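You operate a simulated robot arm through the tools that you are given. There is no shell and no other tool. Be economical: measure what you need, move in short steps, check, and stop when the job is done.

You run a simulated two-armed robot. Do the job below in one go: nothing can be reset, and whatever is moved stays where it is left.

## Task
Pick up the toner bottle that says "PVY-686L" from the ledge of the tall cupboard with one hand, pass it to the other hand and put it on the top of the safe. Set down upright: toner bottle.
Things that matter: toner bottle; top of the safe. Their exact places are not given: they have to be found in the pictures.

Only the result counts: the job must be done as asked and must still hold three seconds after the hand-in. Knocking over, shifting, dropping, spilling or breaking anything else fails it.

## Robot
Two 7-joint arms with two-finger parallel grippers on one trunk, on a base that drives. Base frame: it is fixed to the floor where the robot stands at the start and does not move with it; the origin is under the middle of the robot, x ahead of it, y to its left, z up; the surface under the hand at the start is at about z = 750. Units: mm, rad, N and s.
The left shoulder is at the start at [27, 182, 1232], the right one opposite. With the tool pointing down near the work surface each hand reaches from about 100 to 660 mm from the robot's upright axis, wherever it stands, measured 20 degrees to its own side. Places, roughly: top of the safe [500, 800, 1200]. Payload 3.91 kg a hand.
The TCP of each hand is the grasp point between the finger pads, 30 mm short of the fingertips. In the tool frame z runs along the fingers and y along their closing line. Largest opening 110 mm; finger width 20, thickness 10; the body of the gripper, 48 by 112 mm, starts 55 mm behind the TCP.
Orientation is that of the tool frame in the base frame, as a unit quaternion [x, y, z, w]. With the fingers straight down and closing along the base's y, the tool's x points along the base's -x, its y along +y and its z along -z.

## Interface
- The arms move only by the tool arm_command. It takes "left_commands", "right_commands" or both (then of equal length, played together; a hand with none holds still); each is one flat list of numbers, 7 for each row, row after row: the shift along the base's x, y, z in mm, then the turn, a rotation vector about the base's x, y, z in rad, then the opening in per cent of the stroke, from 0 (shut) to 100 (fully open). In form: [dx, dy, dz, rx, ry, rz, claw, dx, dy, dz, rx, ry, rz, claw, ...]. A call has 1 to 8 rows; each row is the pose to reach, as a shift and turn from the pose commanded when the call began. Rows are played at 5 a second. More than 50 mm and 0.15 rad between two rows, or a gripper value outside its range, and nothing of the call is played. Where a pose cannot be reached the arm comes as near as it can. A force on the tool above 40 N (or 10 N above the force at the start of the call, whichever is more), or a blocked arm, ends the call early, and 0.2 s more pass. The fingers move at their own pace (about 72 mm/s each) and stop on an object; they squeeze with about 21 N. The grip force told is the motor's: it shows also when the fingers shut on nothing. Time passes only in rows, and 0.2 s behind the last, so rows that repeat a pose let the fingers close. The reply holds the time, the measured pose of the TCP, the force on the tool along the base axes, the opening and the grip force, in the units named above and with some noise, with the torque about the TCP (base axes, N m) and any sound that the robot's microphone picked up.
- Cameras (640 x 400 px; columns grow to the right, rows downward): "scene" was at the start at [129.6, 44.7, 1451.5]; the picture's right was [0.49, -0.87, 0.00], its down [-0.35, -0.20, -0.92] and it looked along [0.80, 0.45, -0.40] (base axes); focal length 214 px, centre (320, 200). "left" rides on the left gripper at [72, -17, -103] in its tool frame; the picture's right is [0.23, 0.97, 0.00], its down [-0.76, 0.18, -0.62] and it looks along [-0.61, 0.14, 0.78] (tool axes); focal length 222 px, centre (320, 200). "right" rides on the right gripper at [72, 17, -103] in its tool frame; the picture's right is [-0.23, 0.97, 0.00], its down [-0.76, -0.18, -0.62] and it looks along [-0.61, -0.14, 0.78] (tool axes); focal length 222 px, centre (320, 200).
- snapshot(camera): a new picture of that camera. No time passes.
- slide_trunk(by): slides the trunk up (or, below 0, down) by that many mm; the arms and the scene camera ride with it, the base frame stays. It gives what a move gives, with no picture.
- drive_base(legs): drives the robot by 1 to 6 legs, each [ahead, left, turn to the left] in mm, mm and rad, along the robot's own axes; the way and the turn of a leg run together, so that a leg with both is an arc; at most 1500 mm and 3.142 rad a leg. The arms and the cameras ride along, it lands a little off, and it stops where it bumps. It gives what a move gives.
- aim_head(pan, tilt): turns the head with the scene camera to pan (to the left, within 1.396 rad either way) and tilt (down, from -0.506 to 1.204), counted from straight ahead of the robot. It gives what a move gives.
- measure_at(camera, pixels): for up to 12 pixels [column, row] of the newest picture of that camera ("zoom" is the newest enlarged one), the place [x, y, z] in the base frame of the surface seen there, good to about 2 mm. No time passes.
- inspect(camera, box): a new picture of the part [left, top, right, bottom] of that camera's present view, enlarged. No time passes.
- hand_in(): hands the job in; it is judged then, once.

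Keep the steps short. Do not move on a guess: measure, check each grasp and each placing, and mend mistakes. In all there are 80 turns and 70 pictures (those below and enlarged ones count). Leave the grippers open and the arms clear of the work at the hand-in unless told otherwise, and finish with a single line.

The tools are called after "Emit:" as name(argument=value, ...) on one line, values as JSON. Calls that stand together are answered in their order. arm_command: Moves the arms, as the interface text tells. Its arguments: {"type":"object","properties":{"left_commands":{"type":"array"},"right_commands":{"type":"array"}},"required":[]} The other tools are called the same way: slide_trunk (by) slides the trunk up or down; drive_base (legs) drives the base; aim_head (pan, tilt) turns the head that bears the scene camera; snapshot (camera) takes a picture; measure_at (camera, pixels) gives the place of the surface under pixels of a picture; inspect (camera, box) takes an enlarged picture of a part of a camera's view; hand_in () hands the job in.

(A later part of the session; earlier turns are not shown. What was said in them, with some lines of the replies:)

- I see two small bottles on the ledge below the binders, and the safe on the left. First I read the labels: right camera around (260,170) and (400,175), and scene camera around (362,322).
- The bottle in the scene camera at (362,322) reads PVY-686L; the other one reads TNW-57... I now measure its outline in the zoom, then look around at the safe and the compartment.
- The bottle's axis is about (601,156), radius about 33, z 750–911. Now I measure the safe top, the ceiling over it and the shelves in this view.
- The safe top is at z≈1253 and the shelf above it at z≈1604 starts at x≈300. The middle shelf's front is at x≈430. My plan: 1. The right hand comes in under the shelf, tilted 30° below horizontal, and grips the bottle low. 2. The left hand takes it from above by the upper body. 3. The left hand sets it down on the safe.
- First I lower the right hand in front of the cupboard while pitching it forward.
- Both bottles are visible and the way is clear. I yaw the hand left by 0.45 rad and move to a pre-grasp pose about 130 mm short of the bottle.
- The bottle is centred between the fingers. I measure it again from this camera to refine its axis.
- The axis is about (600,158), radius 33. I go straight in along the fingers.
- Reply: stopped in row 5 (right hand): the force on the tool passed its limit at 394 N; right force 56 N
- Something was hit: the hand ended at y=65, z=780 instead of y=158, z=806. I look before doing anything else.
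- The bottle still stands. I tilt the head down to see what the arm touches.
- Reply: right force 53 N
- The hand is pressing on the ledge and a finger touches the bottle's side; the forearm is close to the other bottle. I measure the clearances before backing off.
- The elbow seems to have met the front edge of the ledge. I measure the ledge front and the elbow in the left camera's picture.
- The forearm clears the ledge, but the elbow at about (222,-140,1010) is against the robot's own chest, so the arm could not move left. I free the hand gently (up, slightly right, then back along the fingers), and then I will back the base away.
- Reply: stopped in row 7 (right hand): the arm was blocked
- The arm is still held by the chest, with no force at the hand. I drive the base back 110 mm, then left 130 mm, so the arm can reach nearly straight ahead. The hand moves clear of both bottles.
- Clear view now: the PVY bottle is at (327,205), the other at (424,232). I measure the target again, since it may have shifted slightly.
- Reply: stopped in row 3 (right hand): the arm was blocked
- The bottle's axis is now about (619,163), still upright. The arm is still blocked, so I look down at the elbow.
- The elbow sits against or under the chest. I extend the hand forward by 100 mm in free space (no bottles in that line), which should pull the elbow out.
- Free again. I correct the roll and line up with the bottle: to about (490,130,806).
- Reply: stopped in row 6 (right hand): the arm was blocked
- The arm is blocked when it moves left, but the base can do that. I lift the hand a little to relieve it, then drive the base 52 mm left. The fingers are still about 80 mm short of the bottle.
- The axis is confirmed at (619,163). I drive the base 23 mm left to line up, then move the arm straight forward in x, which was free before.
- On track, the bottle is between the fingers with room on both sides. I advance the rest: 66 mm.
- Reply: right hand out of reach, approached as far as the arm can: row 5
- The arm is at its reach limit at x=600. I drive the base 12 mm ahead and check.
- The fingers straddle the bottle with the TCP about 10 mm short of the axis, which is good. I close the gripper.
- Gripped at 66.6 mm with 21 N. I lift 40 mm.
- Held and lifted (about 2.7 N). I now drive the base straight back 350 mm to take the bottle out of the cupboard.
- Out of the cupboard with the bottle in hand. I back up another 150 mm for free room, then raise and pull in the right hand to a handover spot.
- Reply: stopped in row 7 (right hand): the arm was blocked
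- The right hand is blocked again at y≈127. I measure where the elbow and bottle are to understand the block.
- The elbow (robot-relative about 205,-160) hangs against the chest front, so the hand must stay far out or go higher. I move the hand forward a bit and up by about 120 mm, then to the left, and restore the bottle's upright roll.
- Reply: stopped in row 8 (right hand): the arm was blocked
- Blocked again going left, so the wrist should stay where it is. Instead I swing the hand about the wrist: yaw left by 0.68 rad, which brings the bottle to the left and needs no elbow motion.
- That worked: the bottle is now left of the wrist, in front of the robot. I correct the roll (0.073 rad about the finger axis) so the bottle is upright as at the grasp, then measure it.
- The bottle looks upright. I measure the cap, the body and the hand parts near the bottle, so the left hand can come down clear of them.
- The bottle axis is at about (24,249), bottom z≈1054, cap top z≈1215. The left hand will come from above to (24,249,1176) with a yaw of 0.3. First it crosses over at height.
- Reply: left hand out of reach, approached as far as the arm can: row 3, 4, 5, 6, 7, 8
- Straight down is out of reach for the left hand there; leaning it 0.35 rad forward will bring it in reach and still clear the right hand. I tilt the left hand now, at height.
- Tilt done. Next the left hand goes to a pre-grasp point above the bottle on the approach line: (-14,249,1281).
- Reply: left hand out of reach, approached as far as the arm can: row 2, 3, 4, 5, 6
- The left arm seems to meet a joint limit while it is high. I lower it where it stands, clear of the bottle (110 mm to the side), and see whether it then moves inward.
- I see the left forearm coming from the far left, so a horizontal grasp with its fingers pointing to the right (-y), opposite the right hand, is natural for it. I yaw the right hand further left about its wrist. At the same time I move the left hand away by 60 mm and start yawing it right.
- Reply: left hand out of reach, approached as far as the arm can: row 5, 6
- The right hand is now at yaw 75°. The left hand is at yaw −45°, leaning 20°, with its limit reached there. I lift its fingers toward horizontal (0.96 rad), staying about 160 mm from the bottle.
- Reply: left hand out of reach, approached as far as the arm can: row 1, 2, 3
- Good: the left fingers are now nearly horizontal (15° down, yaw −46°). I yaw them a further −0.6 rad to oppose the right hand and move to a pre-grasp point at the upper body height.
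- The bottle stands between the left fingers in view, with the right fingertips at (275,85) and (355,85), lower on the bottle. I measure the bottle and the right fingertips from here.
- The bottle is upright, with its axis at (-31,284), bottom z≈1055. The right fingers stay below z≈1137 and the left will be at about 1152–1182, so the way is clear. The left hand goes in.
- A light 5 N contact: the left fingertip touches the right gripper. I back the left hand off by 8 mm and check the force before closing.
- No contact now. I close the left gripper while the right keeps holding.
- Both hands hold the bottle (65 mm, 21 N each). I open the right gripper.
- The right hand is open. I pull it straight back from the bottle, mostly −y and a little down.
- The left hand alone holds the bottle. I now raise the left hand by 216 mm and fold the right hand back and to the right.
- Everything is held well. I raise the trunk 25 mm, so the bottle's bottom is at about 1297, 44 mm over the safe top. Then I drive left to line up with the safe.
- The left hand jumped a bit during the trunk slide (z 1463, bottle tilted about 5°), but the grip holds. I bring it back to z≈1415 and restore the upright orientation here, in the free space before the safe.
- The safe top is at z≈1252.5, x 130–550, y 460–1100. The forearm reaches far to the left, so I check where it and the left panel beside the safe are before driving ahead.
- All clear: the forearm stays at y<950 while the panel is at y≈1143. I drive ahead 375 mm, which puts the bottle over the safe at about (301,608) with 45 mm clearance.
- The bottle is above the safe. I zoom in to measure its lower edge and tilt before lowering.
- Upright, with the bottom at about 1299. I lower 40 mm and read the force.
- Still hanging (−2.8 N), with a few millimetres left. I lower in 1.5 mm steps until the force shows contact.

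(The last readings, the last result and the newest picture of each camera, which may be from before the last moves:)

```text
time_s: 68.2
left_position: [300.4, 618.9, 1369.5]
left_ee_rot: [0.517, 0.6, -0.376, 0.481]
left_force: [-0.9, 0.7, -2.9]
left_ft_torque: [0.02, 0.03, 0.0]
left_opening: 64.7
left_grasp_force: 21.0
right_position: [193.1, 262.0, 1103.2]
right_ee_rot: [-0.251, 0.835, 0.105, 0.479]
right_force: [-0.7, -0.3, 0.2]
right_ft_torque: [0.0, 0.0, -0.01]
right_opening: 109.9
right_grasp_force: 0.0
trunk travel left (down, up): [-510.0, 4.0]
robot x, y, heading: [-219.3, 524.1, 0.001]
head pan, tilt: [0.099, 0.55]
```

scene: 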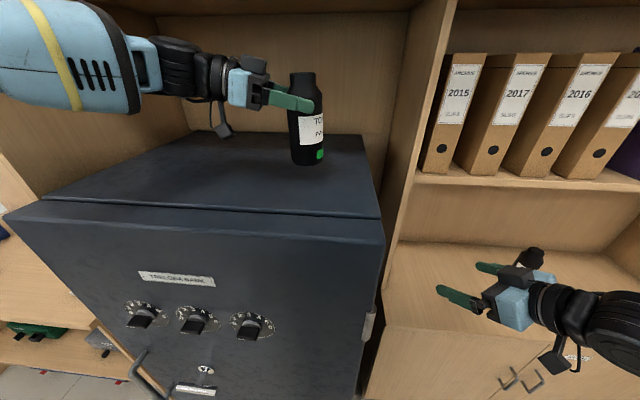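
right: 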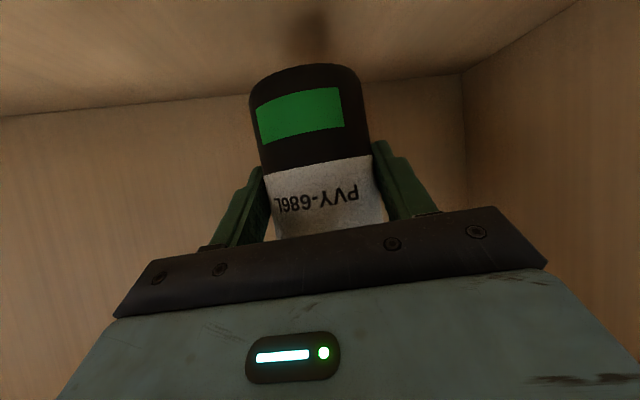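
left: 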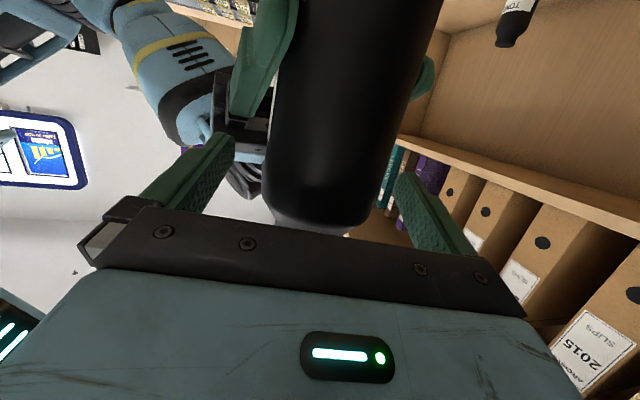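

No contact yet. I go another 2 mm down.

Emit:
arm_command(left_commands=[0, 0, -1, 0, 0, 0, 20, 0, 0, -2, 0, 0, 0, 20, 0, 0, -2, 0, 0, 0, 20])

Emit:
inspect(camera="scene", box=[290, 140, 340, 200])

```text
time_s: 69.0
left_position: [299.1, 618.5, 1368.7]
left_ee_rot: [0.516, 0.601, -0.375, 0.482]
left_force: [0.0, -0.3, 0.7]
left_ft_torque: [0.0, -0.02, 0.02]
left_opening: 64.5
left_grasp_force: 20.5
right_position: [193.0, 263.0, 1104.7]
right_ee_rot: [-0.252, 0.835, 0.105, 0.478]
right_force: [-0.4, -0.5, 0.2]
right_ft_torque: [0.0, -0.01, -0.01]
right_opening: 110.0
right_grasp_force: 0.2
trunk travel left (down, up): [-510.0, 4.0]
robot x, y, heading: [-215.8, 525.9, 0.003]
head pan, tilt: [0.099, 0.55]
```

```text
6.67 times, centred on (315, 170) of scene
```

zoom: 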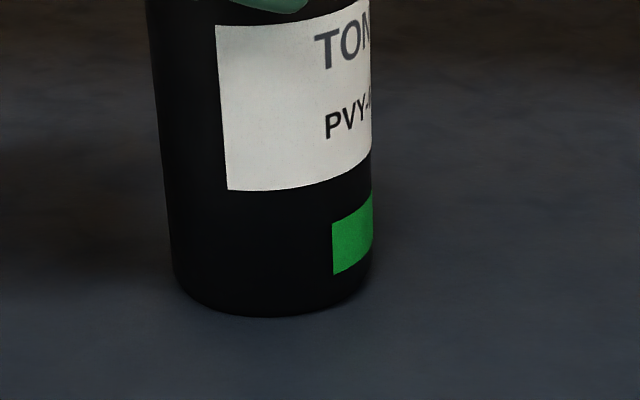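

The force went from −2.9 to +0.7 N, so the bottle stands on the safe. I open the left gripper in small steps.

Emit:
arm_command(left_commands=[0, 0, 0, 0, 0, 0, 62, 0, 0, 0, 0, 0, 0, 70, 0, 0, 0, 0, 0, 0, 85, 0, 0, 0, 0, 0, 0, 100, 0, 0, 0, 0, 0, 0, 100])

Emit:
snapshot(camera="left")

Emit:
inspect(camera="scene", box=[260, 80, 360, 200])

```text
time_s: 70.2
left_position: [299.6, 619.1, 1368.5]
left_ee_rot: [0.517, 0.6, -0.375, 0.481]
left_force: [-0.1, 0.2, -0.1]
left_ft_torque: [0.02, -0.01, 0.0]
left_opening: 109.9
left_grasp_force: 0.1
right_position: [192.2, 263.3, 1105.0]
right_ee_rot: [-0.252, 0.835, 0.105, 0.478]
right_force: [0.6, -0.7, 0.1]
right_ft_torque: [0.04, 0.04, 0.02]
right_opening: 109.9
right_grasp_force: 0.0
trunk travel left (down, up): [-510.0, 4.0]
robot x, y, heading: [-215.7, 523.1, 0.003]
head pan, tilt: [0.099, 0.55]
```

```text
13 pictures are left
```

left: 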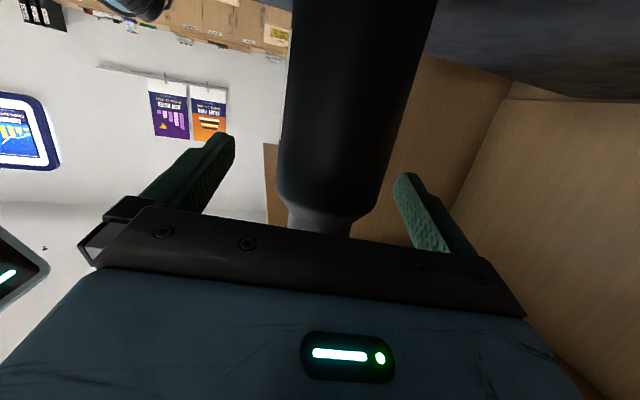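

```text
3.33 times, centred on (310, 140) of scene
```

zoom: 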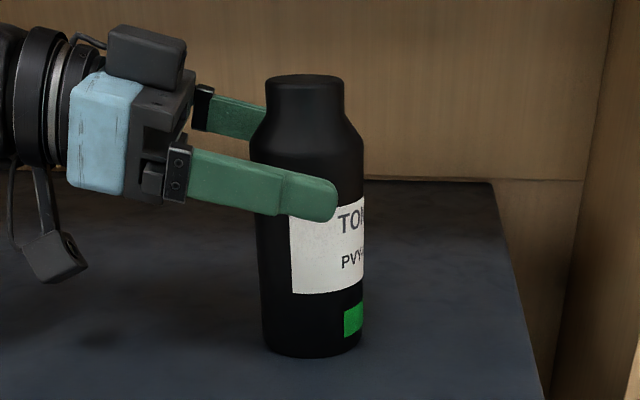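

The bottle stands free and upright. I back the left hand off along its fingers by 110 mm.

Emit:
arm_command(left_commands=[-3, 15, 0, 0, 0, 0, 100, -6, 32, 0, 0, 0, 0, 100, -10, 52, 2, 0, 0, 0, 100, -14, 72, 5, 0, 0, 0, 100, -18, 92, 8, 0, 0, 0, 100, -22, 110, 10, 0, 0, 0, 100])

Emit:
snapshot(camera="scene")

```text
time_s: 71.7
left_position: [278.9, 729.5, 1377.3]
left_ee_rot: [0.517, 0.599, -0.376, 0.482]
left_force: [0.0, -0.2, 0.3]
left_ft_torque: [0.0, -0.01, -0.03]
left_opening: 109.9
left_grasp_force: 0.0
right_position: [192.5, 262.4, 1104.7]
right_ee_rot: [-0.253, 0.835, 0.106, 0.478]
right_force: [-0.2, -0.4, -0.3]
right_ft_torque: [-0.01, 0.01, 0.01]
right_opening: 109.9
right_grasp_force: 0.1
trunk travel left (down, up): [-510.0, 4.0]
robot x, y, heading: [-219.6, 523.8, -0.0]
head pan, tilt: [0.099, 0.55]
```

```text
11 pictures are left
```

scene: 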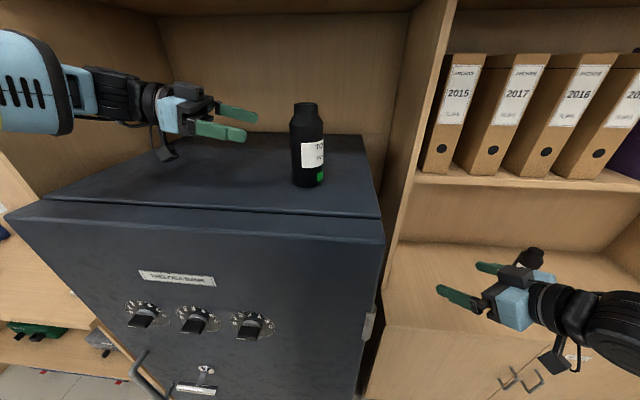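

The bottle stands at (308,170) in the picture, clear of both hands. I back the base away so the arms are well clear, and take a last look.

Emit:
drive_base(legs=[[-350, 0, 0]])

Emit:
snapshot(camera="scene")

Emit:
measure_at(camera="scene", pixels=[[320, 140], [318, 150], [320, 120]])

```text
time_s: 73.9
left_position: [-69.7, 727.3, 1376.3]
left_ee_rot: [0.518, 0.6, -0.376, 0.48]
left_force: [-0.8, 0.5, -0.4]
left_ft_torque: [0.03, 0.0, -0.04]
left_opening: 109.8
left_grasp_force: 0.0
right_position: [-157.8, 261.2, 1102.9]
right_ee_rot: [-0.251, 0.836, 0.104, 0.478]
right_force: [0.4, 0.4, -0.2]
right_ft_torque: [-0.04, -0.02, -0.03]
right_opening: 109.9
right_grasp_force: 0.0
trunk travel left (down, up): [-510.0, 4.0]
robot x, y, heading: [-569.3, 521.8, -0.002]
head pan, tilt: [0.099, 0.55]
```

```text
10 pictures are left
```

scene: 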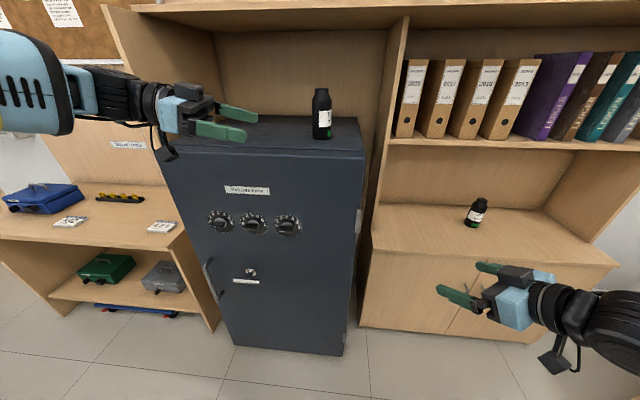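

```text
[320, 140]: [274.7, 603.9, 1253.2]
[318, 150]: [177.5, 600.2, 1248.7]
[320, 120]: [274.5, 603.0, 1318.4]
```

The PVY-686L bottle stands upright on the safe top (base at z≈1253). The other bottle is still standing in its place, and both grippers are open and clear. I hand in.

Emit:
hand_in()

```text
The job is handed in.
```

The toner bottle "PVY-686L" was picked up with the right hand, passed to the left hand and set upright on top of the safe; an early reaching error nudged it about 20 mm while it was still on the ledge, and nothing else was seen to move.
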